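You operate a simulated robot arm through the tools that you are given. There is no shell and no other tool. Be economical: measure what you need, move in short steps, check, and stop when the job is done.

Carry out the task below with a simulated two-armed robot. There is one attempt and no reset: what you move stays moved.

TASK
Shut the welder down and lock it off.
Fine: key switch off, key into its holder, pump and main switch off, lock through the hasp; discharge till the meter shows 0 V, lever back off, then try the start button.

The check looks at the end state, three seconds after you hand in, the way a careful person would. Anything else that was tipped, shoved, dropped, spilled or broken makes it a failure.

THE ROBOT
Two 6-joint arms with fingered hands on one trunk, hanging from a carriage that runs on a gantry, over the field with the corners [1.084, 0.777], [-1.216, 0.789], [-1.222, -0.491], [1.078, -0.503] (x, y) and turns from -305 to 382 degrees about z. Base frame: it is fixed where the carriage stands at the start and does not move with it; the origin is on the floor, on the carriage's upright axis, x ahead of it, y to its left, z up. Units: m, degrees, N and s.
The left shoulder is at the start at [0.04, 0.152, 1.562], the right one opposite. With the tool pointing down near the work surface each hand reaches from about 0.12 to 0.7 m from the robot's upright axis, wherever it stands, measured 20 degrees to its own side. Places, roughly: charge meter [0.3, 0.6, 1.1]; discharge lever [-0.2, 0.3, 0.9]; key switch [0.3, 0.4, 0.9]; main switch [0.5, 0.4, 1]; pump switch [0.1, 0.4, 0.9]. Payload 4 kg a hand.
Tool frame (each hand has its own): the origin (TCP) lies between the finger pads and is the grasp point; the fingertips stand 0.03 m ahead of it; z points along the fingers, y is the line along which they close. The gripper opens to 0.104 m. The gripper's body begins 0.035 m behind the TCP. The gripper is a hand of 5 fingers: y runs from the thumb to the fingers, the wrist lies at [-0.015, -0.104, -0.178] in the tool frame, and closing takes about 1.5 s.
Orientation is that of the tool frame in the base frame, as a unit quaternion [w, x, y, z]. With the fingers straight down and the wrist toward the robot, the tool's x, y and z point along [0, 1, 0], [1, 0, 0] and [0, 0, -1] of the base frame.

THE INTERFACE
- The arms move only by the tool arm_command. It takes "left_steps", "right_steps" or both (then of equal length, played together; a hand with none holds still); each is a list that holds one entry, the list of rows, each a list of 6 numbers: the shift along the tool's x, y, z in cm, then the turn, a rotation vector about the tool's x, y, z in degrees. In form: [[[tx, ty, tz, wx, wy, wz], ...]]. A call has 1 to 10 rows; each row shifts and turns the commanded pose from where the row before left it, along the tool's axes as they then stand. "left_gripper" and "right_gripper" are, for a hand that has rows, the closure in counts, from 0 (fully open) to 255 (shut), set as the call begins (left out, the last holds). A row lasts 0.2 s, in which the tool goes at most 0.05 m and 8.6 degrees; a call with a longer step from one row to the next is refused whole, and so is a gripper value outside its range. Where a pose cannot be reached the arm comes as near as it can. A force on the tool above 40 N (or 10 N above the force at the start of the call, whichever is more), or a blocked arm, ends the call early, and 0.2 s more pass. The fingers move at their own pace (about 0.045 m/s each) and stop on an object; they squeeze with about 26 N. The grip force told is the motor's: it shows also when the fingers shut on nothing. Time passes only in rows, and 0.2 s behind the last, so rows that do not move let the fingers close. It gives the time, the measured TCP pose, the force on the tool (base axes), the opening and the grip force at its end, in the units of the frame above (readings bear some noise), with the torque about the TCP (base axes, N m) and any sound that the robot's microphone picked up.
- Cameras (640 x 400 px; columns grow to the right, rows downward): "scene" is now at [0.1865, 0.0561, 1.8299]; the picture's right is [0.91, -0.41, 0.00], its down [-0.37, -0.82, -0.43] and it looks along [0.18, 0.39, -0.90] (base axes); focal length 290 px, centre (320, 200). "left" rides on the left gripper at [-0.06, -0.083, -0.12] in its tool frame; the picture's right is [-0.79, -0.29, 0.54], its down [0.56, -0.71, 0.44] and it looks along [0.26, 0.65, 0.72] (tool axes); focal length 234 px, centre (320, 200). "right" rides on the right gripper at [0.06, -0.083, -0.12] in its tool frame; the picture's right is [-0.79, 0.29, -0.54], its down [-0.56, -0.71, 0.44] and it looks along [-0.26, 0.65, 0.72] (tool axes); focal length 234 px, centre (320, 200). There is no depth. A picture from a camera that has moved, and an enlarged one, comes with that camera's place and axes in the base frame and with its lens.
- snapshot(camera): a new picture of that camera. The clock stands still meanwhile.
- raise_lower(by): slides the trunk up (or, below 0, down) by that many m; the arms and the scene camera ride with it, the base frame stays. It gives what a move gives, with no picture.
- steer(legs): drives the robot by 1 to 6 legs, each [ahead, left, turn to the left] in m, m and degrees, along the robot's own axes; the way and the turn of a leg run together, so that a leg with both is an arc; at most 1.5 m and 180 degrees a leg. The arms and the cameras ride along, it lands a little off, and it stops where it bumps. It keeps to its track: a leg is cut to what the track allows. It gives what a move gives.
- finger_targets(index, middle, ring, little, thumb_bend, thumb_turn, hand): sets how far each is bent, from 0 (flat) to 1 (curled in); at 0.3 the hand is open as for a grip, at 0.7 the pads meet at the TCP. One left out holds its place. A second passes; each finger stops where it meets its share of the squeeze, and holds until it gets a number again. A gripper value or a shape takes the hand back. It gives what a move gives, with no picture; readings hold the bend of each and the force on index, middle, ring, little, thumb and palm. thumb_turn goes from beside the hand (0) to across from the fingers (1), as for a grip.
- set_grasp(shape, hand): the hand has 5 fingers and takes this shape, open, in about a second: jaw (thumb against the fingers, like two jaws); tri (thumb and two fingers); tip (a fingertip pinch); poke (one finger out to press); point (the index stretched); flat (the hand flat); cup (the hand cupped); fist (a fist). The gripper value then closes the fingers along that shape, each until it touches; the sizes above hold for jaw. It gives what a move gives, with no picture.
- pan_tilt(pan, tilt): turns the head with the scene camera to pan (to the left, within 86 degrees either way) and tilt (down, from -29 to 69), counted from straight ahead of the robot. It gives what a move gives.
- zoom(camera, box): a new picture of the part [left, top, right, bottom] of that camera's present view, enlarged. The clock stands still meanwhile.
- job_done(): hands the job in; it is judged then, once.

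Go step by step. Nothing tells you exact positions but the pictures and the camera data: compare them with the known pose of the tool, close in by small moves and look again before you grip or let go. The budget is 120 turns and 92 pictures, counting those below and the enlarged ones. Unless the task says otherwise, let go and move clear before handing in, and close with one line.

The tools are called as name(argument=value, ...) on one line, values as JSON. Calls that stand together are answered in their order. arm_command: Moves the arms, as the interface text tells. Its arguments: {"type":"object","properties":{"left_steps":{"type":"array"},"left_gripper":{"type":"number"},"right_steps":{"type":"array"},"right_gripper":{"type":"number"}},"required":[]} The other tools are called the same way: raise_lower (by) slides the trunk up or down; set_grasp (shape, hand) gives the hand a shape; finger_targets (index, middle, ring, little, thumb_bend, thumb_turn, hand) moves the fingers one by one; steer (legs) drives the base; pan_tilt (pan, tilt) turns the head that bears the scene camera; snapshot (camera) takes a picture; zoom (camera, box) takes an enlarged picture of a part of a camera's view; job_done () hands the job in.

At the start:

```text
clock: 0.0
left_ee_pos: [0.2894, 0.4048, 0.9995]
left_tcp_rot: [0.0, 0.707, 0.708, 0.0]
left_wrist_force: [-0.2, -0.7, -0.9]
left_ft_torque: [-0.01, -0.03, 0.01]
left_gripper_width: 0.1035
left_grip_force: 0.0
left_shape: jaw
left_bend: [0.3, 0.3, 0.3, 0.3, 0.3, 0.97]
left_finger forces: [0.1, 0.0, 0.0, 0.1, 0.0, 0.0]
right_ee_pos: [0.6063, 0.067, 1.0001]
right_tcp_rot: [0.0, 0.707, 0.707, 0.0]
right_wrist_force: [0.3, -0.7, 0.6]
right_ft_torque: [0.0, 0.04, -0.01]
right_gripper_width: 0.1038
right_grip_force: 0.2
right_shape: jaw
right_bend: [0.3, 0.3, 0.3, 0.3, 0.3, 0.97]
right_finger forces: [0.1, 0.1, 0.1, 0.0, 0.0, 0.0]
trunk travel left (down, up): [-0.735, 0.065]
robot x, y, heading: [0.0006, -0.0012, 0.0]
head pan, tilt: [65.7, 64.7]
```

scene: 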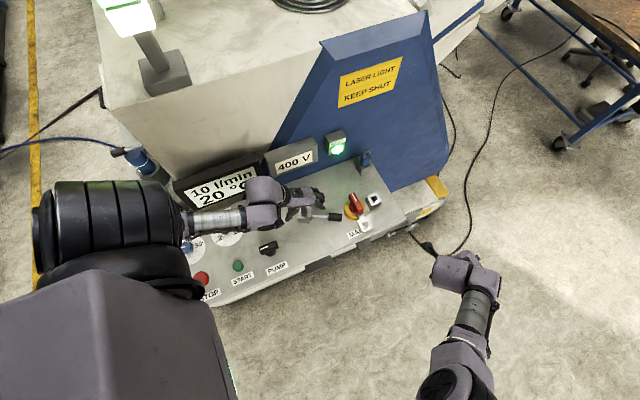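
right: 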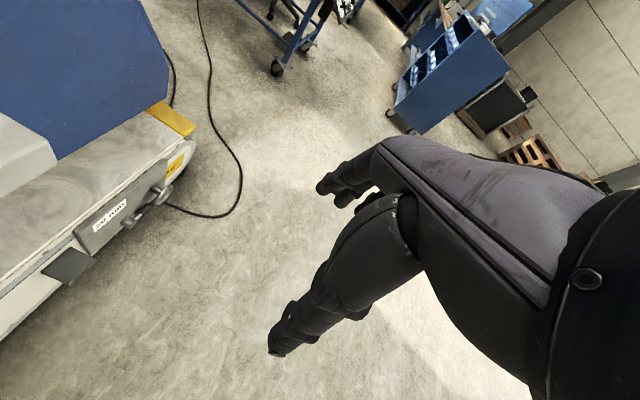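
left: 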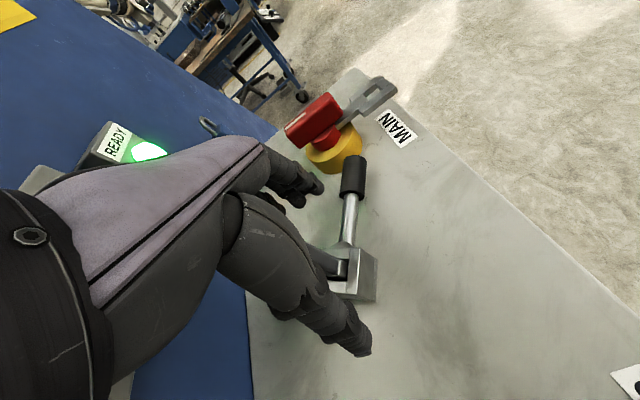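

The left hand hovers over the panel and blocks the scene camera's view. I'll look closer at the panel before I move anything.

zoom(camera="scene", box=[160, 120, 460, 310])

zoom(camera="left", box=[240, 50, 480, 350])

```text
2.11 times, centred on (310, 215) of scene
camera zoom: at [0.1865, 0.0561, 1.8299], right [0.91, -0.41, 0.0], down [-0.37, -0.82, -0.43], along [0.18, 0.39, -0.9], focal length 610 px, centre (341, 168)
```

zoom: 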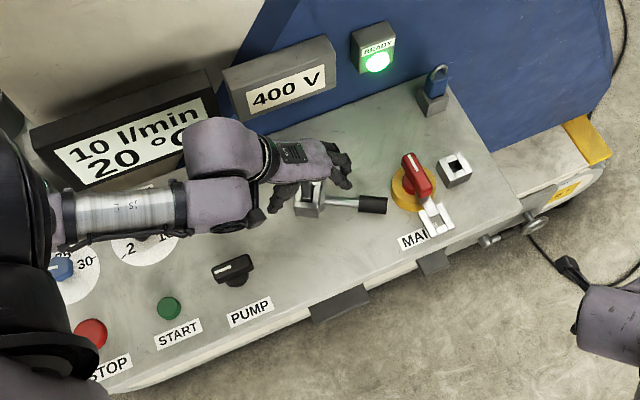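

```text
1.33 times, centred on (360, 200) of left
camera zoom: at [0.2059, 0.343, 1.1188], right [-0.29, -0.79, -0.54], down [-0.71, 0.56, -0.44], along [0.65, 0.26, -0.72], focal length 312 px, centre (267, 200)
```

zoom: 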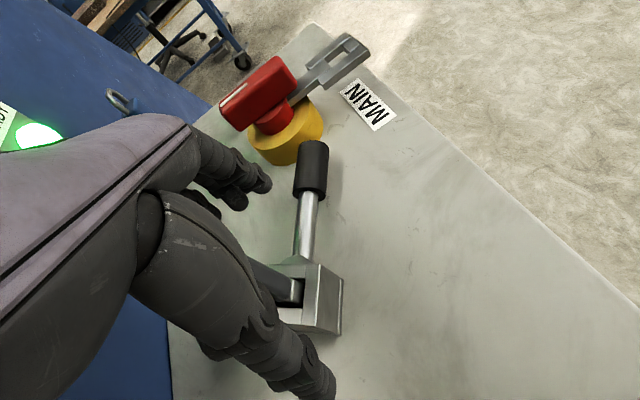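

Besides the main and pump switches I see a lever in the middle, a blue padlock on a post, and what may be a key holder. I'll lift the left hand and drive back to uncover the whole panel.

arm_command(left_steps=[[[0, 0, -4, 0, 0, 0], [0, 0, -4, 0, 0, 0], [0, 0, -4, 0, 0, 0], [0, 0, -4, 0, 0, 0]]])

steer(legs=[[0, -0.42, 0]])

pan_tilt(pan=75, tilt=45)

snapshot(camera="scene")

```text
clock: 1.0
left_ee_pos: [0.2902, 0.4025, 1.1211]
left_tcp_rot: [0.001, 0.708, 0.707, -0.001]
left_wrist_force: [0.6, -0.3, 0.2]
left_ft_torque: [0.0, 0.02, -0.03]
left_gripper_width: 0.1036
left_grip_force: 0.0
left_shape: jaw
left_bend: [0.3, 0.3, 0.3, 0.3, 0.3, 0.97]
left_finger forces: [0.0, 0.0, 0.0, 0.0, 0.0, 0.1]
left hand out of reach, approached as far as the arm can: row 4
right_ee_pos: [0.6075, 0.0673, 0.9998]
right_tcp_rot: [0.0, 0.706, 0.708, 0.0]
right_wrist_force: [-0.2, 0.8, 0.6]
right_ft_torque: [-0.04, -0.03, 0.0]
right_gripper_width: 0.1032
right_grip_force: 0.0
right_shape: jaw
right_bend: [0.3, 0.3, 0.3, 0.3, 0.3, 0.97]
right_finger forces: [0.0, 0.1, 0.1, 0.0, 0.0, 0.1]
trunk travel left (down, up): [-0.735, 0.065]
robot x, y, heading: [0.0033, 0.0004, 0.0]
head pan, tilt: [65.7, 64.7]
```

```text
clock: 3.6
left_ee_pos: [0.2902, -0.0197, 1.1203]
left_tcp_rot: [-0.001, 0.706, 0.708, 0.001]
left_wrist_force: [0.7, 0.7, -0.6]
left_ft_torque: [0.03, -0.01, 0.0]
left_gripper_width: 0.1037
left_grip_force: 0.1
left_shape: jaw
left_bend: [0.3, 0.3, 0.3, 0.3, 0.3, 0.97]
left_finger forces: [0.0, 0.1, 0.1, 0.0, 0.0, 0.1]
right_ee_pos: [0.6064, -0.3559, 0.9993]
right_tcp_rot: [-0.001, 0.707, 0.707, -0.001]
right_wrist_force: [0.3, 0.2, 0.4]
right_ft_torque: [-0.03, 0.01, -0.01]
right_gripper_width: 0.1038
right_grip_force: 0.0
right_shape: jaw
right_bend: [0.3, 0.3, 0.3, 0.3, 0.3, 0.97]
right_finger forces: [0.0, 0.2, 0.0, 0.0, 0.1, 0.1]
trunk travel left (down, up): [-0.735, 0.065]
robot x, y, heading: [-0.0017, -0.4221, 0.1]
head pan, tilt: [65.7, 64.7]
```

```text
clock: 4.4
left_ee_pos: [0.2902, -0.0204, 1.1199]
left_tcp_rot: [0.0, 0.707, 0.708, 0.0]
left_wrist_force: [-0.2, -1.0, -0.1]
left_ft_torque: [-0.04, 0.04, 0.02]
left_gripper_width: 0.1037
left_grip_force: 0.1
left_shape: jaw
left_bend: [0.3, 0.3, 0.3, 0.3, 0.3, 0.97]
left_finger forces: [0.0, 0.0, 0.0, 0.0, 0.0, 0.1]
right_ee_pos: [0.6057, -0.3543, 0.9998]
right_tcp_rot: [0.001, 0.707, 0.708, 0.0]
right_wrist_force: [-0.3, 0.1, 0.1]
right_ft_torque: [0.02, 0.01, -0.05]
right_gripper_width: 0.1033
right_grip_force: 0.1
right_shape: jaw
right_bend: [0.3, 0.3, 0.3, 0.3, 0.3, 0.97]
right_finger forces: [0.0, 0.1, 0.0, 0.1, 0.0, 0.0]
trunk travel left (down, up): [-0.735, 0.065]
robot x, y, heading: [-0.0003, -0.4225, 0.1]
head pan, tilt: [75.0, 45.0]
```

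```text
86 pictures are left
camera scene: at [0.1826, -0.3444, 1.8545], right [0.97, -0.26, 0.0], down [-0.18, -0.68, -0.71], along [0.18, 0.68, -0.71], focal length 290 px, centre (320, 200)
```

scene: 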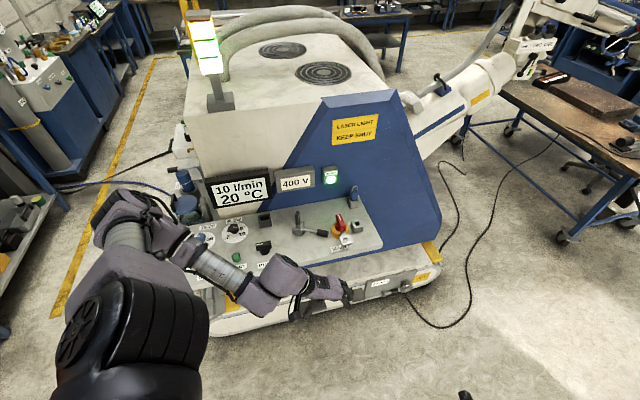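

The panel is on the +y side, so I'll turn to face it and then look straight at it.

steer(legs=[[0, 0, 90]])

pan_tilt(pan=0, tilt=50)

snapshot(camera="scene")

```text
clock: 8.7
left_ee_pos: [-0.4042, -0.1358, 1.1203]
left_tcp_rot: [-0.001, -0.003, 1.0, 0.0]
left_wrist_force: [0.0, -0.2, 0.3]
left_ft_torque: [-0.01, 0.0, 0.04]
left_gripper_width: 0.1037
left_grip_force: 0.1
left_shape: jaw
left_bend: [0.3, 0.3, 0.3, 0.3, 0.3, 0.97]
left_finger forces: [0.1, 0.0, 0.0, 0.0, 0.0, 0.1]
right_ee_pos: [-0.0706, 0.1817, 1.0002]
right_tcp_rot: [0.0, -0.004, 1.0, 0.0]
right_wrist_force: [-0.8, 0.0, -0.8]
right_ft_torque: [0.0, -0.01, -0.01]
right_gripper_width: 0.1034
right_grip_force: 0.1
right_shape: jaw
right_bend: [0.3, 0.3, 0.3, 0.3, 0.3, 0.97]
right_finger forces: [0.1, 0.0, 0.0, 0.0, 0.0, 0.1]
trunk travel left (down, up): [-0.735, 0.065]
robot x, y, heading: [-0.0003, -0.421, 90.6]
head pan, tilt: [75.0, 45.0]
```

```text
clock: 10.1
left_ee_pos: [-0.4038, -0.1358, 1.1211]
left_tcp_rot: [0.0, -0.003, 1.0, -0.001]
left_wrist_force: [0.3, 0.3, -0.9]
left_ft_torque: [-0.02, -0.02, 0.02]
left_gripper_width: 0.104
left_grip_force: 0.0
left_shape: jaw
left_bend: [0.3, 0.3, 0.3, 0.3, 0.3, 0.97]
left_finger forces: [0.0, 0.0, 0.1, 0.1, 0.0, 0.0]
right_ee_pos: [-0.0711, 0.1822, 1.0004]
right_tcp_rot: [0.0, -0.004, 1.0, 0.0]
right_wrist_force: [0.7, 0.2, 0.3]
right_ft_torque: [-0.03, -0.02, -0.01]
right_gripper_width: 0.1036
right_grip_force: 0.2
right_shape: jaw
right_bend: [0.3, 0.3, 0.3, 0.3, 0.3, 0.97]
right_finger forces: [0.1, 0.0, 0.0, 0.0, 0.0, 0.0]
trunk travel left (down, up): [-0.735, 0.065]
robot x, y, heading: [-0.0016, -0.4229, 90.5]
head pan, tilt: [0.0, 50.0]
```

```text
85 pictures are left
camera scene: at [0.0001, -0.1863, 1.8477], right [1.0, 0.01, 0.0], down [0.01, -0.77, -0.64], along [0.0, 0.64, -0.77], focal length 290 px, centre (320, 200)
```

scene: 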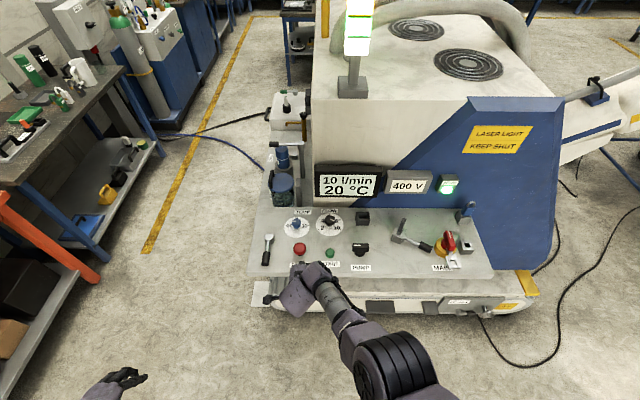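

Now the whole panel is in view. I'll enlarge it in parts.

zoom(camera="scene", box=[360, 160, 500, 290])

zoom(camera="scene", box=[240, 160, 380, 290])

```text
3.08 times, centred on (430, 225) of scene
camera zoom: at [0.0001, -0.1863, 1.8477], right [1.0, 0.01, 0.0], down [0.01, -0.77, -0.64], along [0.0, 0.64, -0.77], focal length 891 px, centre (-18, 123)
```

zoom: 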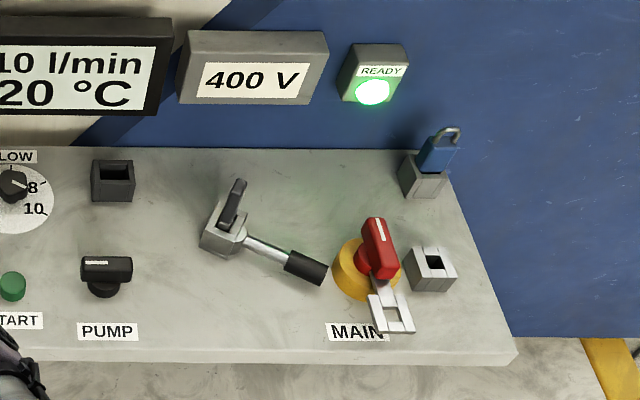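

```text
3.08 times, centred on (310, 225) of scene
camera zoom: at [0.0001, -0.1863, 1.8477], right [1.0, 0.01, 0.0], down [0.01, -0.77, -0.64], along [0.0, 0.64, -0.77], focal length 891 px, centre (351, 123)
```

zoom: 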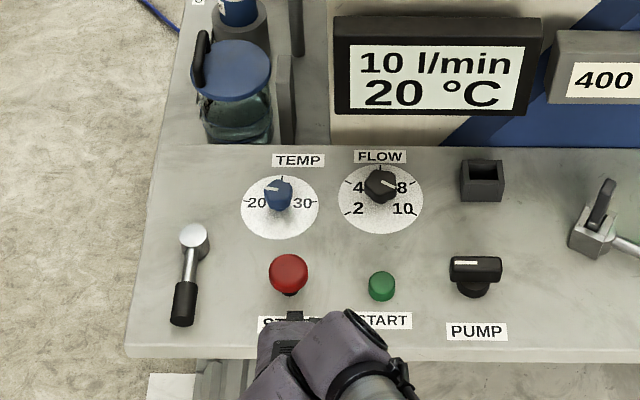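

The object at about (0.34, 0.44) is likely the key switch with its long key. There are holders at about (0.18, 0.54) and (0.56, 0.39). I'll pull the right hand back and up, then drive closer for better pictures.

arm_command(right_steps=[[[0, -3, -2, 0, 0, 0], [0, -3, -2, 0, 0, 0], [0, -3, -2, 0, 0, 0], [0, -3, -2, 0, 0, 0], [0, -3, -2, 0, 0, 0], [0, -3, -2, 0, 0, 0], [-2, -3, -1, 0, 0, 0], [-3, -3, 0, 0, 0, 0]]], left_steps=[[[0, 0, 0, 0, 0, 0], [0, 0, 0, 0, 0, 0], [0, 0, 0, 0, 0, 0], [0, 0, 0, 0, 0, 0], [0, 0, 0, 0, 0, 0], [0, 0, 0, 0, 0, 0], [0, 0, 0, 0, 0, 0], [0, 0, 0, 0, 0, 0]]])

steer(legs=[[0.32, -0.25, 0]])

pan_tilt(pan=0, tilt=60)

snapshot(camera="scene")

```text
clock: 11.9
left_ee_pos: [-0.4054, -0.1365, 1.1206]
left_tcp_rot: [0.0, -0.003, 1.0, 0.0]
left_wrist_force: [-0.2, 0.4, 0.8]
left_ft_torque: [-0.02, 0.02, 0.03]
left_gripper_width: 0.1038
left_grip_force: 0.0
left_shape: jaw
left_bend: [0.3, 0.3, 0.3, 0.3, 0.3, 0.97]
left_finger forces: [0.1, 0.0, 0.0, 0.0, 0.0, 0.1]
right_ee_pos: [-0.0795, 0.1499, 0.9741]
right_tcp_rot: [0.0, -0.003, 1.0, 0.0]
right_wrist_force: [0.2, -0.5, 0.3]
right_ft_torque: [0.02, -0.06, -0.03]
right_gripper_width: 0.1034
right_grip_force: 0.1
right_shape: jaw
right_bend: [0.3, 0.3, 0.3, 0.3, 0.3, 0.97]
right_finger forces: [0.0, 0.0, 0.0, 0.0, 0.0, 0.0]
right hand out of reach, approached as far as the arm can: row 1, 2, 3, 4, 5, 6, 7, 8
trunk travel left (down, up): [-0.735, 0.065]
robot x, y, heading: [0.0009, -0.4225, 90.3]
head pan, tilt: [0.0, 50.0]
```

```text
clock: 14.4
left_ee_pos: [-0.1578, 0.1802, 1.1208]
left_tcp_rot: [0.0, -0.006, 1.0, 0.0]
left_wrist_force: [0.4, 0.1, 0.4]
left_ft_torque: [-0.01, 0.03, -0.01]
left_gripper_width: 0.1037
left_grip_force: 0.1
left_shape: jaw
left_bend: [0.3, 0.3, 0.3, 0.3, 0.3, 0.97]
left_finger forces: [0.0, 0.0, 0.0, 0.0, 0.0, 0.1]
right_ee_pos: [0.1659, 0.469, 0.9729]
right_tcp_rot: [0.001, -0.006, 1.0, -0.002]
right_wrist_force: [-0.3, -3.3, -5.6]
right_ft_torque: [-0.26, 0.04, -0.1]
right_gripper_width: 0.1035
right_grip_force: 0.0
right_shape: jaw
right_bend: [0.3, 0.33, 0.3, 0.3, 0.3, 0.97]
right_finger forces: [0.0, 6.0, 0.1, 0.0, 0.0, 0.1]
trunk travel left (down, up): [-0.735, 0.065]
robot x, y, heading: [0.2471, -0.1012, 91.1]
head pan, tilt: [0.0, 50.0]
```

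```text
clock: 15.2
left_ee_pos: [-0.1584, 0.1812, 1.121]
left_tcp_rot: [0.0, -0.005, 1.0, 0.0]
left_wrist_force: [-0.5, 0.3, -0.1]
left_ft_torque: [-0.02, -0.01, 0.01]
left_gripper_width: 0.104
left_grip_force: 0.0
left_shape: jaw
left_bend: [0.3, 0.3, 0.3, 0.3, 0.3, 0.97]
left_finger forces: [0.0, 0.0, 0.1, 0.1, 0.0, 0.1]
right_ee_pos: [0.1647, 0.469, 0.9725]
right_tcp_rot: [0.001, -0.006, 1.0, -0.002]
right_wrist_force: [-0.3, -2.8, -4.1]
right_ft_torque: [-0.2, 0.06, -0.01]
right_gripper_width: 0.1037
right_grip_force: 0.1
right_shape: jaw
right_bend: [0.3, 0.32, 0.3, 0.3, 0.3, 0.97]
right_finger forces: [0.0, 4.9, 0.0, 0.0, 0.1, 0.0]
trunk travel left (down, up): [-0.735, 0.065]
robot x, y, heading: [0.2459, -0.1056, 90.8]
head pan, tilt: [0.0, 60.0]
```

```text
82 pictures are left
camera scene: at [0.2467, 0.1237, 1.8349], right [1.0, 0.01, 0.0], down [0.01, -0.87, -0.5], along [-0.01, 0.5, -0.87], focal length 290 px, centre (320, 200)
```

scene: 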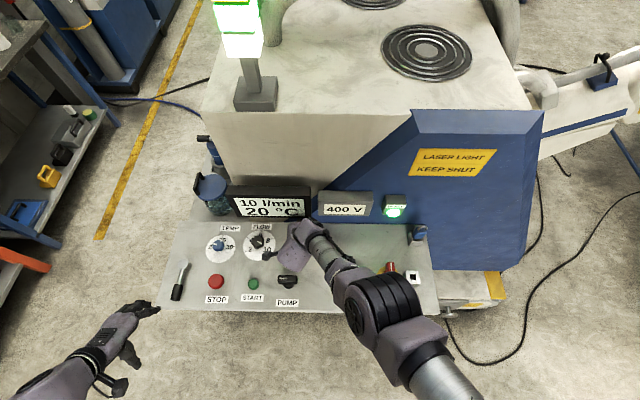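

The right middle finger is pressing lightly on something, about 5 N. I'll raise the trunk to free it straight up.

raise_lower(by=0.06)

snapshot(camera="right")

```text
clock: 16.2
left_ee_pos: [-0.1582, 0.1788, 1.1793]
left_tcp_rot: [0.0, -0.006, 1.0, -0.001]
left_wrist_force: [-0.3, -0.3, 0.4]
left_ft_torque: [-0.01, -0.03, 0.0]
left_gripper_width: 0.1035
left_grip_force: 0.0
left_shape: jaw
left_bend: [0.3, 0.3, 0.3, 0.3, 0.3, 0.97]
left_finger forces: [0.0, 0.1, 0.0, 0.0, 0.0, 0.0]
right_ee_pos: [0.1651, 0.4677, 1.0321]
right_tcp_rot: [0.0, -0.007, 1.0, -0.001]
right_wrist_force: [1.7, -16.4, 6.5]
right_ft_torque: [0.74, -0.05, -0.22]
right_gripper_width: 0.1034
right_grip_force: 0.1
right_shape: jaw
right_bend: [0.3, 0.35, 0.3, 0.3, 0.3, 0.97]
right_finger forces: [0.0, 16.3, 0.0, 0.1, 0.0, 0.0]
trunk travel left (down, up): [-0.795, 0.005]
robot x, y, heading: [0.2486, -0.104, 90.9]
head pan, tilt: [0.0, 60.0]
```

```text
81 pictures are left
camera right: at [0.1055, 0.3844, 1.1542], right [0.78, 0.3, 0.54], down [0.57, -0.7, -0.43], along [0.25, 0.65, -0.72], focal length 234 px, centre (320, 200)
```

right: 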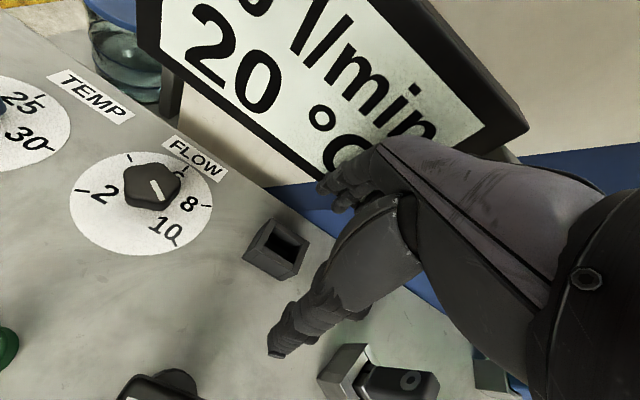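

The finger touches the flow display's front, so I'll back the robot off.

steer(legs=[[-0.12, 0, 0]])

arm_command(right_steps=[[[-3, 0, 0, 0, 0, 0], [-3, 0, 0, 0, 0, 0], [-3, 0, 0, 0, 0, 0], [-3, 0, 0, 0, 0, 0], [-3, 0, 0, 0, 0, 0]]])

snapshot(camera="right")

snapshot(camera="scene")

```text
clock: 17.4
left_ee_pos: [-0.158, 0.0615, 1.1808]
left_tcp_rot: [0.0, -0.008, 1.0, 0.0]
left_wrist_force: [0.9, 0.9, 0.5]
left_ft_torque: [-0.01, 0.01, -0.03]
left_gripper_width: 0.1037
left_grip_force: 0.1
left_shape: jaw
left_bend: [0.3, 0.3, 0.3, 0.3, 0.3, 0.97]
left_finger forces: [0.1, 0.1, 0.1, 0.1, 0.1, 0.0]
right_ee_pos: [0.1662, 0.3498, 1.0343]
right_tcp_rot: [0.001, -0.006, 1.0, -0.001]
right_wrist_force: [-0.6, 0.0, -0.1]
right_ft_torque: [0.0, 0.02, -0.04]
right_gripper_width: 0.104
right_grip_force: 0.1
right_shape: jaw
right_bend: [0.3, 0.3, 0.3, 0.3, 0.3, 0.97]
right_finger forces: [0.1, 0.0, 0.0, 0.0, 0.1, 0.1]
trunk travel left (down, up): [-0.795, 0.005]
robot x, y, heading: [0.2473, -0.2239, 90.7]
head pan, tilt: [0.0, 60.0]
```

```text
clock: 18.6
left_ee_pos: [-0.1573, 0.0627, 1.1805]
left_tcp_rot: [0.0, -0.007, 1.0, -0.001]
left_wrist_force: [-0.2, -0.3, -0.2]
left_ft_torque: [0.0, -0.01, 0.01]
left_gripper_width: 0.1037
left_grip_force: 0.1
left_shape: jaw
left_bend: [0.3, 0.3, 0.3, 0.3, 0.3, 0.97]
left_finger forces: [0.1, 0.0, 0.0, 0.0, 0.0, 0.0]
right_ee_pos: [0.3019, 0.3868, 1.0019]
right_tcp_rot: [0.002, -0.006, 1.0, -0.001]
right_wrist_force: [-1.0, -0.5, 0.2]
right_ft_torque: [0.0, 0.0, 0.01]
right_gripper_width: 0.1042
right_grip_force: 0.2
right_shape: jaw
right_bend: [0.3, 0.3, 0.3, 0.3, 0.3, 0.97]
right_finger forces: [0.0, 0.1, 0.1, 0.0, 0.0, 0.0]
right hand out of reach, approached as far as the arm can: row 1, 2, 3, 4, 5
trunk travel left (down, up): [-0.795, 0.005]
robot x, y, heading: [0.2459, -0.2235, 91.0]
head pan, tilt: [0.0, 60.0]
```

```text
80 pictures are left
camera right: at [0.242, 0.3031, 1.1227], right [0.78, 0.3, 0.54], down [0.57, -0.7, -0.43], along [0.25, 0.65, -0.72], focal length 234 px, centre (320, 200)
```

right: 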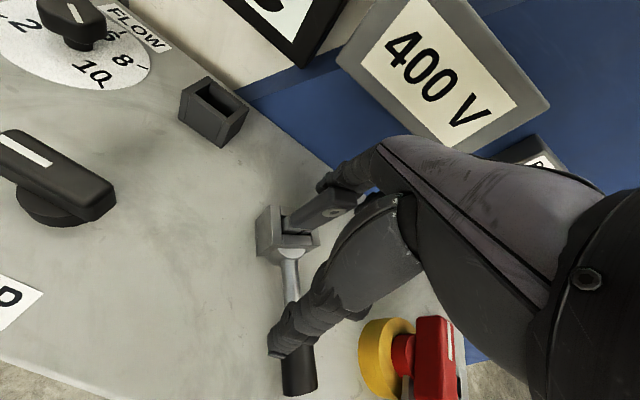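

```text
79 pictures are left
camera scene: at [0.2483, 0.004, 1.8951], right [1.0, 0.01, 0.0], down [0.01, -0.87, -0.5], along [-0.01, 0.5, -0.87], focal length 290 px, centre (320, 200)
```

scene: 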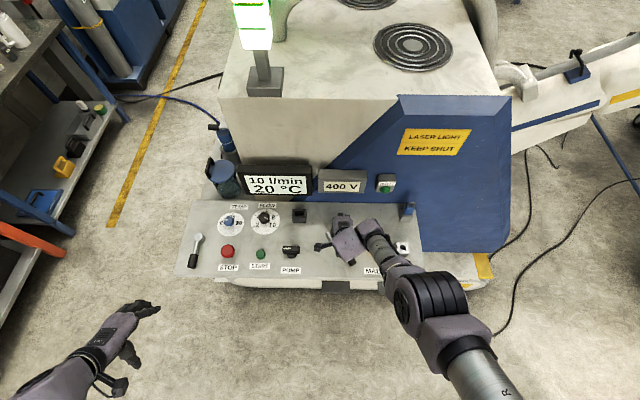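

The right arm's commanded pose is folded out of reach. I'll back off so the hand clears the panel, then swing it out to its own side where it can reach.

steer(legs=[[-0.24, 0, 0]])

arm_command(right_steps=[[[-4, -2, 0, 0, 0, 0], [-4, -2, 0, 0, 0, 0], [-4, -2, 0, 0, 0, 0], [-3, -1, 1, 0, 0, 0]]])

zoom(camera="scene", box=[320, 60, 460, 148])

```text
clock: 19.7
left_ee_pos: [-0.1559, 0.0012, 1.1821]
left_tcp_rot: [0.0, -0.007, 1.0, 0.002]
left_wrist_force: [0.0, 0.2, 0.1]
left_ft_torque: [-0.03, 0.01, -0.03]
left_gripper_width: 0.1039
left_grip_force: 0.1
left_shape: jaw
left_bend: [0.3, 0.3, 0.3, 0.3, 0.3, 0.97]
left_finger forces: [0.0, 0.0, 0.1, 0.1, 0.0, 0.0]
right_ee_pos: [0.2953, 0.3481, 1.0213]
right_tcp_rot: [-0.006, -0.007, 1.0, 0.024]
right_wrist_force: [-1.1, 15.6, 3.8]
right_ft_torque: [0.37, -0.02, -0.03]
right_gripper_width: 0.1041
right_grip_force: 0.0
right_shape: jaw
right_bend: [0.25, 0.24, 0.3, 0.3, 0.3, 0.97]
right_finger forces: [16.8, 14.1, 0.0, 0.1, 0.0, 0.1]
trunk travel left (down, up): [-0.795, 0.005]
robot x, y, heading: [0.2496, -0.2853, 90.8]
head pan, tilt: [0.0, 60.0]
stopped in leg 1: the force on the tool passed its limit at 49 N (the readings are from after the stop); the commanded pose is now the measured one
```

```text
clock: 20.1
left_ee_pos: [-0.159, -0.0003, 1.1816]
left_tcp_rot: [-0.001, -0.009, 1.0, 0.0]
left_wrist_force: [-0.6, 0.9, 1.2]
left_ft_torque: [-0.04, -0.02, -0.02]
left_gripper_width: 0.1037
left_grip_force: 0.1
left_shape: jaw
left_bend: [0.3, 0.3, 0.3, 0.3, 0.3, 0.97]
left_finger forces: [0.1, 0.0, 0.0, 0.1, 0.1, 0.1]
right_ee_pos: [0.2998, 0.3495, 1.0199]
right_tcp_rot: [-0.016, -0.015, 0.999, 0.034]
right_wrist_force: [-10.0, 9.4, 6.0]
right_ft_torque: [0.46, 0.12, 0.57]
right_gripper_width: 0.1042
right_grip_force: 0.1
right_shape: jaw
right_bend: [0.26, 0.25, 0.3, 0.3, 0.3, 0.97]
right_finger forces: [16.8, 7.9, 0.0, 0.0, 0.1, 0.0]
right hand out of reach, approached as far as the arm can: row 1
trunk travel left (down, up): [-0.795, 0.005]
robot x, y, heading: [0.2481, -0.2845, 91.0]
head pan, tilt: [0.0, 60.0]
stopped in row 1 (right hand): the force on the tool passed its limit at 48 N (the readings are from after the stop); the commanded pose is now the measured one
```

```text
4.55 times, centred on (390, 104) of scene
camera zoom: at [0.2471, -0.0575, 1.8954], right [1.0, 0.02, 0.0], down [0.01, -0.86, -0.5], along [-0.01, 0.5, -0.87], focal length 1316 px, centre (2, 636)
```

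zoom: 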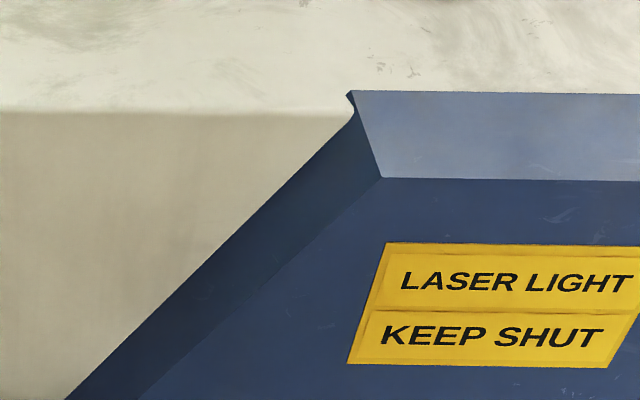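

The fingers are hooked behind the key's head. I'll ease forward to release them before I do anything else.

steer(legs=[[0.035, 0, 0]])

snapshot(camera="right")

zoom(camera="scene", box=[260, 160, 460, 285])

```text
clock: 20.9
left_ee_pos: [-0.1582, 0.0331, 1.1801]
left_tcp_rot: [0.0, -0.008, 1.0, 0.0]
left_wrist_force: [0.4, 0.1, 0.3]
left_ft_torque: [-0.01, 0.02, 0.02]
left_gripper_width: 0.1038
left_grip_force: 0.1
left_shape: jaw
left_bend: [0.3, 0.3, 0.3, 0.3, 0.3, 0.97]
left_finger forces: [0.0, 0.0, 0.0, 0.0, 0.0, 0.0]
right_ee_pos: [0.3047, 0.3777, 1.0142]
right_tcp_rot: [-0.012, -0.013, 1.0, 0.026]
right_wrist_force: [-1.1, 1.0, 0.1]
right_ft_torque: [-0.04, 0.01, 0.06]
right_gripper_width: 0.1043
right_grip_force: 0.2
right_shape: jaw
right_bend: [0.3, 0.3, 0.3, 0.3, 0.3, 0.97]
right_finger forces: [0.9, 0.0, 0.0, 0.1, 0.0, 0.0]
trunk travel left (down, up): [-0.795, 0.005]
robot x, y, heading: [0.2474, -0.2529, 91.0]
head pan, tilt: [0.0, 60.0]
```

```text
77 pictures are left
camera right: at [0.2504, 0.2871, 1.1311], right [0.79, 0.28, 0.54], down [0.57, -0.67, -0.48], along [0.22, 0.69, -0.69], focal length 234 px, centre (320, 200)
```

right: 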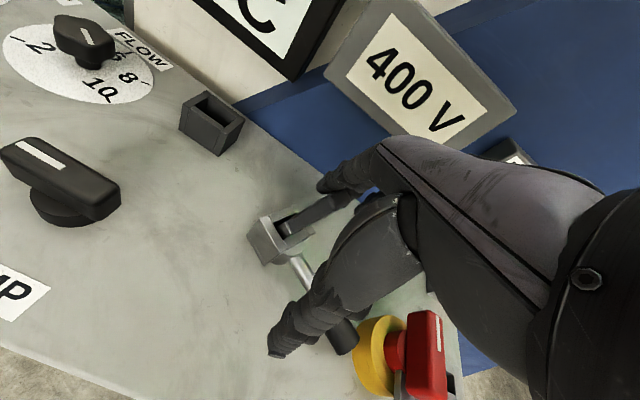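

```text
3.20 times, centred on (360, 222) of scene
camera zoom: at [0.2474, -0.0235, 1.895], right [1.0, 0.02, 0.0], down [0.01, -0.87, -0.5], along [-0.01, 0.5, -0.87], focal length 927 px, centre (192, 128)
```

zoom: 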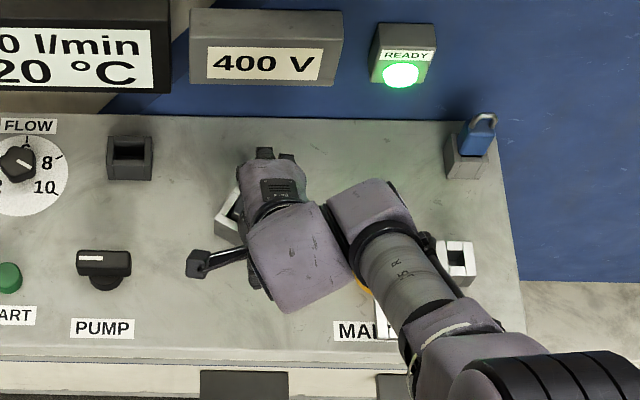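

The fingers are free except for about 0.9 N on the index. I'll lift the hand straight up in small steps.

arm_command(right_steps=[[[0, 0, -1.5, 0, 0, 0], [0, 0, -1.5, 0, 0, 0], [0, 0, -2, 0, 0, 0]]])

```text
clock: 21.7
left_ee_pos: [-0.1578, 0.033, 1.1808]
left_tcp_rot: [-0.001, -0.008, 1.0, 0.0]
left_wrist_force: [-0.3, 0.0, -1.0]
left_ft_torque: [-0.01, 0.0, -0.03]
left_gripper_width: 0.1037
left_grip_force: 0.1
left_shape: jaw
left_bend: [0.3, 0.3, 0.3, 0.3, 0.3, 0.97]
left_finger forces: [0.0, 0.1, 0.0, 0.0, 0.1, 0.1]
right_ee_pos: [0.2987, 0.4018, 1.0436]
right_tcp_rot: [-0.01, -0.012, 1.0, 0.026]
right_wrist_force: [0.4, 0.0, 0.2]
right_ft_torque: [-0.02, -0.02, 0.0]
right_gripper_width: 0.1041
right_grip_force: 0.0
right_shape: jaw
right_bend: [0.3, 0.3, 0.3, 0.3, 0.3, 0.97]
right_finger forces: [0.0, 0.0, 0.0, 0.0, 0.0, 0.0]
right hand out of reach, approached as far as the arm can: row 1, 2, 3
trunk travel left (down, up): [-0.795, 0.005]
robot x, y, heading: [0.2482, -0.2513, 91.3]
head pan, tilt: [0.0, 60.0]
```

The hand is free. I'll slide it toward its own side, where it has better reach, while watching height.

arm_command(right_steps=[[[-3, 0, 0, 0, 0, 0], [-3, 0, 0, 0, 0, 0], [-3, 0, 0, 0, 0, 0]]])

```text
clock: 22.5
left_ee_pos: [-0.1569, 0.0326, 1.181]
left_tcp_rot: [0.0, -0.008, 1.0, 0.0]
left_wrist_force: [0.4, 0.4, 0.1]
left_ft_torque: [-0.01, 0.02, -0.03]
left_gripper_width: 0.1041
left_grip_force: 0.0
left_shape: jaw
left_bend: [0.3, 0.3, 0.3, 0.3, 0.3, 0.97]
left_finger forces: [0.0, 0.0, 0.0, 0.0, 0.1, 0.0]
right_ee_pos: [0.369, 0.4046, 1.026]
right_tcp_rot: [0.052, -0.046, 0.996, 0.047]
right_wrist_force: [-0.2, 0.1, -0.1]
right_ft_torque: [-0.01, 0.01, 0.01]
right_gripper_width: 0.1037
right_grip_force: 0.0
right_shape: jaw
right_bend: [0.3, 0.3, 0.3, 0.3, 0.3, 0.97]
right_finger forces: [0.0, 0.1, 0.0, 0.0, 0.0, 0.0]
right hand out of reach, approached as far as the arm can: row 1, 2, 3
trunk travel left (down, up): [-0.795, 0.005]
robot x, y, heading: [0.2495, -0.2501, 91.0]
head pan, tilt: [0.0, 60.0]
```

The arm is tilting at its limit. I'll check how clear the hand is before I retreat.

snapshot(camera="right")

snapshot(camera="scene")

```text
75 pictures are left
camera right: at [0.3056, 0.3053, 1.1312], right [0.7, 0.3, 0.65], down [0.66, -0.61, -0.44], along [0.26, 0.74, -0.62], focal length 234 px, centre (320, 200)
```

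right: 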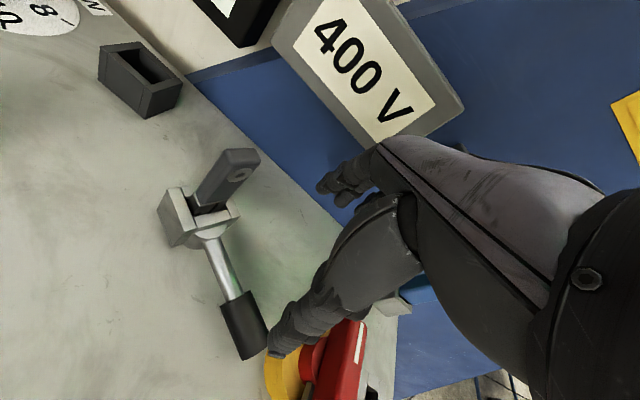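

```text
74 pictures are left
camera scene: at [0.2476, -0.0234, 1.8951], right [1.0, 0.02, 0.0], down [0.01, -0.87, -0.5], along [-0.01, 0.5, -0.87], focal length 290 px, centre (320, 200)
```

scene: 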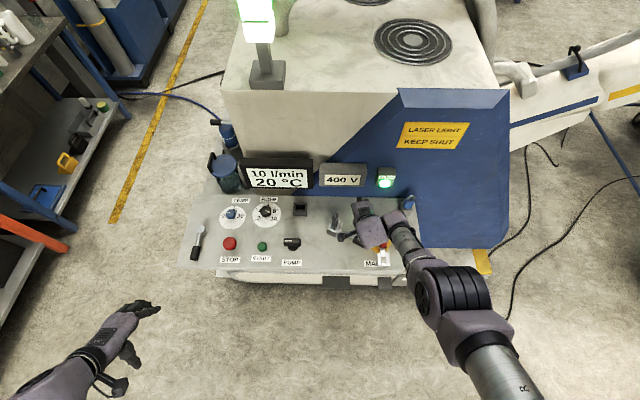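

zoom(camera="right", box=[130, 120, 310, 370])

zoom(camera="scene", box=[315, 180, 425, 280])

```text
1.60 times, centred on (220, 245) of right
camera zoom: at [0.3056, 0.3053, 1.1312], right [0.7, 0.3, 0.65], down [0.66, -0.61, -0.44], along [0.26, 0.74, -0.62], focal length 375 px, centre (480, 128)
```

zoom: 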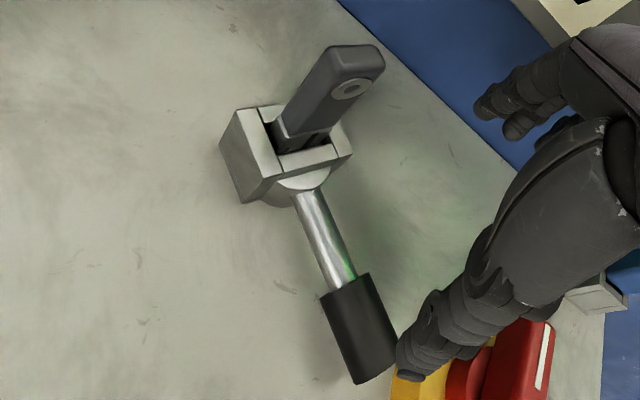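

```text
4.00 times, centred on (370, 230) of scene
camera zoom: at [0.2476, -0.0234, 1.8951], right [1.0, 0.02, 0.0], down [0.01, -0.87, -0.5], along [-0.01, 0.5, -0.87], focal length 1158 px, centre (120, 80)
```

zoom: 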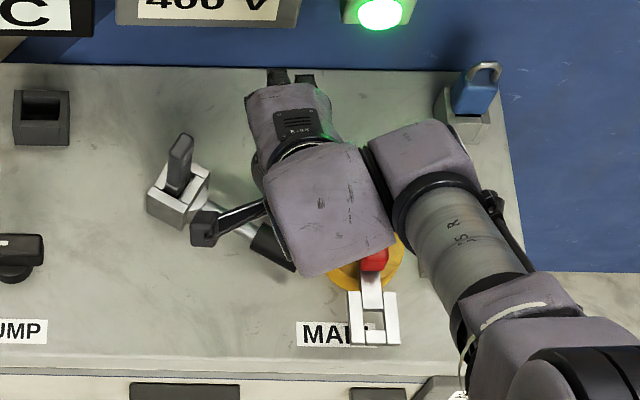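

The picture shows a lever-operated key switch with the dark key standing in it. I'll move the hand a bit up, right and back, while it is still above everything.

arm_command(right_steps=[[[-2, -1, -2, 0, 0, 0], [-2, -1, -2, 0, 0, 0], [-2, -1, -2, 0, 0, 0]]])

```text
clock: 23.3
left_ee_pos: [-0.1589, 0.0323, 1.1813]
left_tcp_rot: [0.0, -0.008, 1.0, 0.0]
left_wrist_force: [-0.5, 0.1, -0.3]
left_ft_torque: [-0.01, -0.01, 0.0]
left_gripper_width: 0.1039
left_grip_force: 0.0
left_shape: jaw
left_bend: [0.3, 0.3, 0.3, 0.3, 0.3, 0.97]
left_finger forces: [0.0, 0.1, 0.0, 0.0, 0.0, 0.0]
right_ee_pos: [0.3836, 0.4087, 1.0319]
right_tcp_rot: [0.062, -0.053, 0.996, 0.032]
right_wrist_force: [0.2, 0.0, -0.1]
right_ft_torque: [0.02, 0.03, 0.02]
right_gripper_width: 0.1039
right_grip_force: 0.1
right_shape: jaw
right_bend: [0.3, 0.3, 0.3, 0.3, 0.3, 0.97]
right_finger forces: [0.0, 0.1, 0.0, 0.0, 0.1, 0.1]
right hand out of reach, approached as far as the arm can: row 1, 2, 3
trunk travel left (down, up): [-0.795, 0.005]
robot x, y, heading: [0.2499, -0.2476, 91.1]
head pan, tilt: [0.0, 60.0]
```

The arm seems to be at a wrist limit. I'll try yawing the hand toward the forearm line to relieve it.

arm_command(right_steps=[[[0, 0, 0, 0, 0, -8], [0, 0, 0, 0, 0, -8]]])

```text
clock: 23.9
left_ee_pos: [-0.1567, 0.0333, 1.1805]
left_tcp_rot: [0.0, -0.008, 1.0, 0.001]
left_wrist_force: [0.3, -0.2, -0.8]
left_ft_torque: [-0.03, 0.0, -0.02]
left_gripper_width: 0.1037
left_grip_force: 0.1
left_shape: jaw
left_bend: [0.3, 0.3, 0.3, 0.3, 0.3, 0.97]
left_finger forces: [0.0, 0.0, 0.1, 0.0, 0.0, 0.0]
right_ee_pos: [0.3604, 0.4001, 1.0216]
right_tcp_rot: [0.062, -0.06, 0.995, 0.053]
right_wrist_force: [0.3, -0.4, -0.4]
right_ft_torque: [-0.04, 0.0, 0.0]
right_gripper_width: 0.104
right_grip_force: 0.0
right_shape: jaw
right_bend: [0.3, 0.3, 0.3, 0.3, 0.3, 0.97]
right_finger forces: [0.0, 0.0, 0.0, 0.1, 0.0, 0.1]
right hand out of reach, approached as far as the arm can: row 1, 2
trunk travel left (down, up): [-0.795, 0.005]
robot x, y, heading: [0.2485, -0.2534, 90.9]
head pan, tilt: [0.0, 60.0]
```

arm_command(right_steps=[[[0, 0, 0, 0, 0, 8], [0, 0, 0, 0, 0, 8], [0, 0, 0, 0, 0, 8]]])

```text
clock: 24.7
left_ee_pos: [-0.1574, 0.0337, 1.1808]
left_tcp_rot: [0.0, -0.008, 1.0, 0.0]
left_wrist_force: [0.5, 0.7, 0.1]
left_ft_torque: [0.0, 0.0, 0.0]
left_gripper_width: 0.104
left_grip_force: 0.0
left_shape: jaw
left_bend: [0.3, 0.3, 0.3, 0.3, 0.3, 0.97]
left_finger forces: [0.0, 0.0, 0.0, 0.0, 0.0, 0.1]
right_ee_pos: [0.3589, 0.3965, 1.0267]
right_tcp_rot: [0.049, 0.149, 0.985, 0.066]
right_wrist_force: [0.3, -0.2, 0.1]
right_ft_torque: [0.01, -0.04, 0.01]
right_gripper_width: 0.1039
right_grip_force: 0.1
right_shape: jaw
right_bend: [0.3, 0.3, 0.3, 0.3, 0.3, 0.97]
right_finger forces: [0.0, 0.1, 0.0, 0.1, 0.0, 0.1]
right hand out of reach, approached as far as the arm can: row 3
trunk travel left (down, up): [-0.795, 0.005]
robot x, y, heading: [0.2537, -0.2487, 91.0]
head pan, tilt: [0.0, 60.0]
```

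Yawing the hand outward brings it back into reach. Now up, right and back.

arm_command(right_steps=[[[-1, 0, -2, 0, 0, 4], [-2, 0, -2, 0, 0, 4], [-2, 0, -2, 0, 0, 4], [-2, -1, -1, 0, 0, 4]]])

```text
clock: 25.7
left_ee_pos: [-0.1575, 0.0338, 1.1799]
left_tcp_rot: [0.0, -0.008, 1.0, 0.0]
left_wrist_force: [0.5, 0.1, -0.1]
left_ft_torque: [0.02, 0.0, -0.02]
left_gripper_width: 0.1038
left_grip_force: 0.1
left_shape: jaw
left_bend: [0.3, 0.3, 0.3, 0.3, 0.3, 0.97]
left_finger forces: [0.0, 0.0, 0.0, 0.0, 0.0, 0.0]
right_ee_pos: [0.3941, 0.4044, 1.0535]
right_tcp_rot: [0.039, 0.285, 0.955, 0.072]
right_wrist_force: [0.1, 0.3, 1.4]
right_ft_torque: [-0.03, 0.0, 0.03]
right_gripper_width: 0.1041
right_grip_force: 0.1
right_shape: jaw
right_bend: [0.3, 0.3, 0.3, 0.3, 0.3, 0.97]
right_finger forces: [0.0, 0.1, 0.0, 0.1, 0.0, 0.0]
right hand out of reach, approached as far as the arm can: row 1, 2, 3, 4
trunk travel left (down, up): [-0.795, 0.005]
robot x, y, heading: [0.2467, -0.2477, 91.1]
head pan, tilt: [0.0, 60.0]
```

arm_command(right_steps=[[[-3, 0, 0, 0, 0, 3], [-3, 0, 0, 0, 0, 3], [-3, -1, 0, 0, 0, 3], [-3, -2, 0, 0, 0, 3]]])

snapshot(camera="right")

```text
clock: 26.7
left_ee_pos: [-0.1577, 0.0321, 1.1805]
left_tcp_rot: [-0.001, -0.008, 1.0, 0.0]
left_wrist_force: [-0.4, 0.5, 0.3]
left_ft_torque: [-0.01, -0.03, 0.01]
left_gripper_width: 0.1039
left_grip_force: 0.0
left_shape: jaw
left_bend: [0.3, 0.3, 0.3, 0.3, 0.3, 0.97]
left_finger forces: [0.1, 0.0, 0.0, 0.0, 0.1, 0.0]
right_ee_pos: [0.4578, 0.3581, 1.0036]
right_tcp_rot: [0.031, 0.383, 0.92, 0.075]
right_wrist_force: [-0.1, -0.4, -0.4]
right_ft_torque: [-0.03, -0.04, -0.01]
right_gripper_width: 0.1038
right_grip_force: 0.1
right_shape: jaw
right_bend: [0.3, 0.3, 0.3, 0.3, 0.3, 0.97]
right_finger forces: [0.0, 0.0, 0.1, 0.1, 0.1, 0.0]
right hand out of reach, approached as far as the arm can: row 1, 2, 3, 4
trunk travel left (down, up): [-0.795, 0.005]
robot x, y, heading: [0.2508, -0.2502, 91.1]
head pan, tilt: [0.0, 60.0]
```

```text
71 pictures are left
camera right: at [0.3433, 0.33, 1.1089], right [0.69, -0.42, 0.58], down [-0.05, -0.84, -0.54], along [0.72, 0.35, -0.6], focal length 234 px, centre (320, 200)
```

right: 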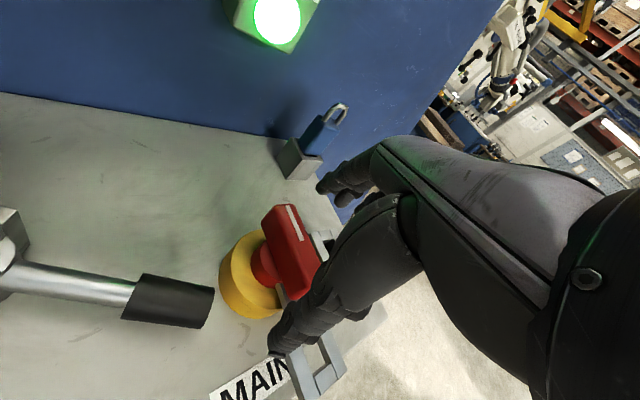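

The red knob's top is at about (0.467, 0.388, 0.95), just under the fingers. I'll lift a little first.

arm_command(right_steps=[[[0, 0, -2, 0, 0, 2], [0, 0, -2, 0, 0, 2], [0, 0, -2, 0, 0, 2]]])

```text
clock: 27.5
left_ee_pos: [-0.1581, 0.0328, 1.1805]
left_tcp_rot: [-0.001, -0.008, 1.0, 0.0]
left_wrist_force: [-0.3, -0.5, 0.1]
left_ft_torque: [0.02, 0.0, 0.01]
left_gripper_width: 0.1039
left_grip_force: 0.1
left_shape: jaw
left_bend: [0.3, 0.3, 0.3, 0.3, 0.3, 0.97]
left_finger forces: [0.0, 0.0, 0.0, 0.1, 0.1, 0.1]
right_ee_pos: [0.4462, 0.3788, 1.0375]
right_tcp_rot: [0.029, 0.431, 0.898, 0.076]
right_wrist_force: [-0.3, -0.7, 0.1]
right_ft_torque: [0.03, 0.02, -0.03]
right_gripper_width: 0.104
right_grip_force: 0.1
right_shape: jaw
right_bend: [0.3, 0.3, 0.3, 0.3, 0.3, 0.97]
right_finger forces: [0.0, 0.0, 0.1, 0.0, 0.0, 0.0]
right hand out of reach, approached as far as the arm can: row 1, 2, 3
trunk travel left (down, up): [-0.795, 0.005]
robot x, y, heading: [0.2502, -0.2492, 90.7]
head pan, tilt: [0.0, 60.0]
```

Clear enough now, so I'll back the robot off.

steer(legs=[[-0.2, 0, 0]])

```text
clock: 29.1
left_ee_pos: [-0.1558, -0.1657, 1.182]
left_tcp_rot: [0.0, -0.011, 1.0, 0.0]
left_wrist_force: [0.5, 0.2, -0.3]
left_ft_torque: [0.0, -0.01, 0.01]
left_gripper_width: 0.1037
left_grip_force: 0.0
left_shape: jaw
left_bend: [0.3, 0.3, 0.3, 0.3, 0.3, 0.97]
left_finger forces: [0.0, 0.1, 0.0, 0.1, 0.0, 0.0]
right_ee_pos: [0.4452, 0.1806, 1.0381]
right_tcp_rot: [0.027, 0.428, 0.9, 0.076]
right_wrist_force: [-0.4, 0.0, 0.1]
right_ft_torque: [0.0, 0.04, 0.03]
right_gripper_width: 0.104
right_grip_force: 0.1
right_shape: jaw
right_bend: [0.3, 0.3, 0.3, 0.3, 0.3, 0.97]
right_finger forces: [0.1, 0.0, 0.0, 0.0, 0.0, 0.0]
trunk travel left (down, up): [-0.795, 0.005]
robot x, y, heading: [0.2527, -0.4479, 91.2]
head pan, tilt: [0.0, 60.0]
```

All clear. I'll fold the right arm back to its own side in free space to find a workable posture.

arm_command(right_steps=[[[-4, 0, 0, 0, 0, 0], [-4, 0, 0, 0, 0, 0], [-4, 0, 0, 0, 0, 0], [-4, 0, 0, 0, 0, 0], [-4, 0, 0, 0, 0, 0], [-4, 0, 0, 0, 0, 0], [-4, 0, 0, 0, 0, 0], [-4, 0, 0, 0, 0, 0]]])

```text
clock: 30.9
left_ee_pos: [-0.1553, -0.165, 1.1813]
left_tcp_rot: [-0.001, -0.011, 1.0, -0.001]
left_wrist_force: [-0.8, 0.0, -0.4]
left_ft_torque: [-0.03, -0.02, -0.01]
left_gripper_width: 0.104
left_grip_force: 0.0
left_shape: jaw
left_bend: [0.3, 0.3, 0.3, 0.3, 0.3, 0.97]
left_finger forces: [0.0, 0.0, 0.0, 0.0, 0.1, 0.1]
right_ee_pos: [0.6407, 0.043, 0.9093]
right_tcp_rot: [0.027, 0.429, 0.9, 0.077]
right_wrist_force: [0.2, -0.2, -0.5]
right_ft_torque: [-0.02, -0.01, -0.01]
right_gripper_width: 0.1039
right_grip_force: 0.0
right_shape: jaw
right_bend: [0.3, 0.3, 0.3, 0.3, 0.3, 0.97]
right_finger forces: [0.1, 0.0, 0.0, 0.0, 0.0, 0.1]
right hand out of reach, approached as far as the arm can: row 1, 2, 3, 4, 5, 6, 7, 8
trunk travel left (down, up): [-0.795, 0.005]
robot x, y, heading: [0.249, -0.4512, 91.5]
head pan, tilt: [0.0, 60.0]
```

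Pulling in forces the hand lower. I'll test whether pitching the fingers forward frees the arm here in open space.

arm_command(right_steps=[[[0, 0, 0, -8, 0, 0], [0, 0, 0, -8, 0, 0], [0, 0, -3, -8, 0, 0], [0, 0, -3, 0, 0, 0]]])

pan_tilt(pan=-30, tilt=50)

snapshot(camera="scene")

```text
clock: 31.9
left_ee_pos: [-0.1555, -0.1673, 1.1799]
left_tcp_rot: [0.0, -0.011, 1.0, -0.001]
left_wrist_force: [0.4, -0.4, -0.2]
left_ft_torque: [0.05, 0.0, -0.01]
left_gripper_width: 0.1037
left_grip_force: 0.0
left_shape: jaw
left_bend: [0.3, 0.3, 0.3, 0.3, 0.3, 0.97]
left_finger forces: [0.0, 0.0, 0.1, 0.0, 0.1, 0.0]
right_ee_pos: [0.622, 0.029, 0.9395]
right_tcp_rot: [0.126, 0.422, 0.859, 0.261]
right_wrist_force: [0.2, -0.1, 1.2]
right_ft_torque: [-0.03, -0.03, 0.05]
right_gripper_width: 0.1039
right_grip_force: 0.1
right_shape: jaw
right_bend: [0.3, 0.3, 0.3, 0.3, 0.3, 0.97]
right_finger forces: [0.0, 0.0, 0.0, 0.0, 0.1, 0.1]
right hand out of reach, approached as far as the arm can: row 2, 3, 4
trunk travel left (down, up): [-0.795, 0.005]
robot x, y, heading: [0.2529, -0.4518, 91.3]
head pan, tilt: [0.0, 60.0]
```

```text
clock: 32.9
left_ee_pos: [-0.1543, -0.1657, 1.1814]
left_tcp_rot: [-0.001, -0.01, 1.0, 0.0]
left_wrist_force: [0.7, -0.6, -1.7]
left_ft_torque: [0.0, -0.02, 0.0]
left_gripper_width: 0.104
left_grip_force: 0.1
left_shape: jaw
left_bend: [0.3, 0.3, 0.3, 0.3, 0.3, 0.97]
left_finger forces: [0.1, 0.0, 0.0, 0.0, 0.0, 0.1]
right_ee_pos: [0.6211, 0.0334, 0.94]
right_tcp_rot: [0.125, 0.422, 0.859, 0.261]
right_wrist_force: [0.3, 0.0, -0.1]
right_ft_torque: [0.02, 0.0, 0.01]
right_gripper_width: 0.1041
right_grip_force: 0.0
right_shape: jaw
right_bend: [0.3, 0.3, 0.3, 0.3, 0.3, 0.97]
right_finger forces: [0.0, 0.0, 0.0, 0.0, 0.0, 0.1]
trunk travel left (down, up): [-0.795, 0.005]
robot x, y, heading: [0.2535, -0.4471, 91.2]
head pan, tilt: [-30.0, 50.0]
```

```text
70 pictures are left
camera scene: at [0.2886, -0.2196, 1.9076], right [0.88, -0.48, 0.0], down [-0.37, -0.67, -0.64], along [0.31, 0.56, -0.77], focal length 290 px, centre (320, 200)
```

scene: 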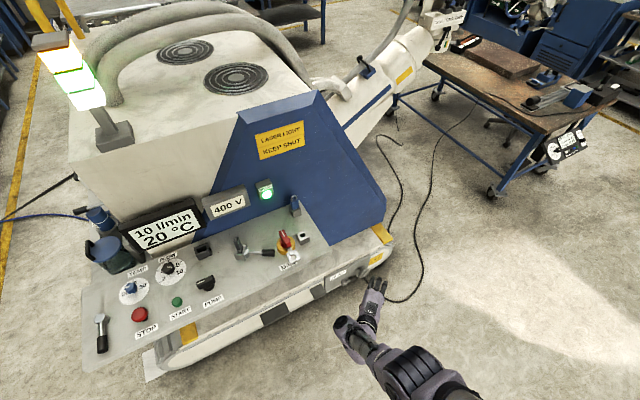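

The vertical reach seems limited to about 0.6 m below the shoulder or lower, so I'll use the trunk for height and keep the arms low. I'll restore the right hand to straight down.

arm_command(right_steps=[[[0, 0, 0, 3.9, 1.9, -6.35], [0, 0, 0, 3.9, 1.9, -6.35], [0, 0, 0, 3.9, 1.9, -6.35], [0, 0, 0, 3.9, 1.9, -6.35], [0, 0, 0, 3.9, 1.9, -6.35], [0, 0, 0, 3.9, 1.9, -6.35], [0, 0, 0, 3.9, 1.9, -6.35], [0, 0, 0, 3.9, 1.9, -6.35]]])

```text
clock: 34.6
left_ee_pos: [-0.1554, -0.167, 1.1809]
left_tcp_rot: [0.001, -0.01, 1.0, -0.001]
left_wrist_force: [0.2, 0.1, -0.1]
left_ft_torque: [0.0, 0.0, 0.0]
left_gripper_width: 0.1039
left_grip_force: 0.0
left_shape: jaw
left_bend: [0.3, 0.3, 0.3, 0.3, 0.3, 0.97]
left_finger forces: [0.0, 0.1, 0.1, 0.1, 0.0, 0.0]
right_ee_pos: [0.6201, 0.0576, 0.9133]
right_tcp_rot: [0.005, 0.015, 0.999, 0.031]
right_wrist_force: [-0.2, 0.0, 1.1]
right_ft_torque: [0.02, -0.01, -0.01]
right_gripper_width: 0.1039
right_grip_force: 0.2
right_shape: jaw
right_bend: [0.3, 0.3, 0.3, 0.3, 0.3, 0.97]
right_finger forces: [0.0, 0.0, 0.1, 0.0, 0.0, 0.1]
right hand out of reach, approached as far as the arm can: row 1, 2, 3, 4, 5, 8
trunk travel left (down, up): [-0.795, 0.005]
robot x, y, heading: [0.255, -0.4488, 91.3]
head pan, tilt: [-30.0, 50.0]
```

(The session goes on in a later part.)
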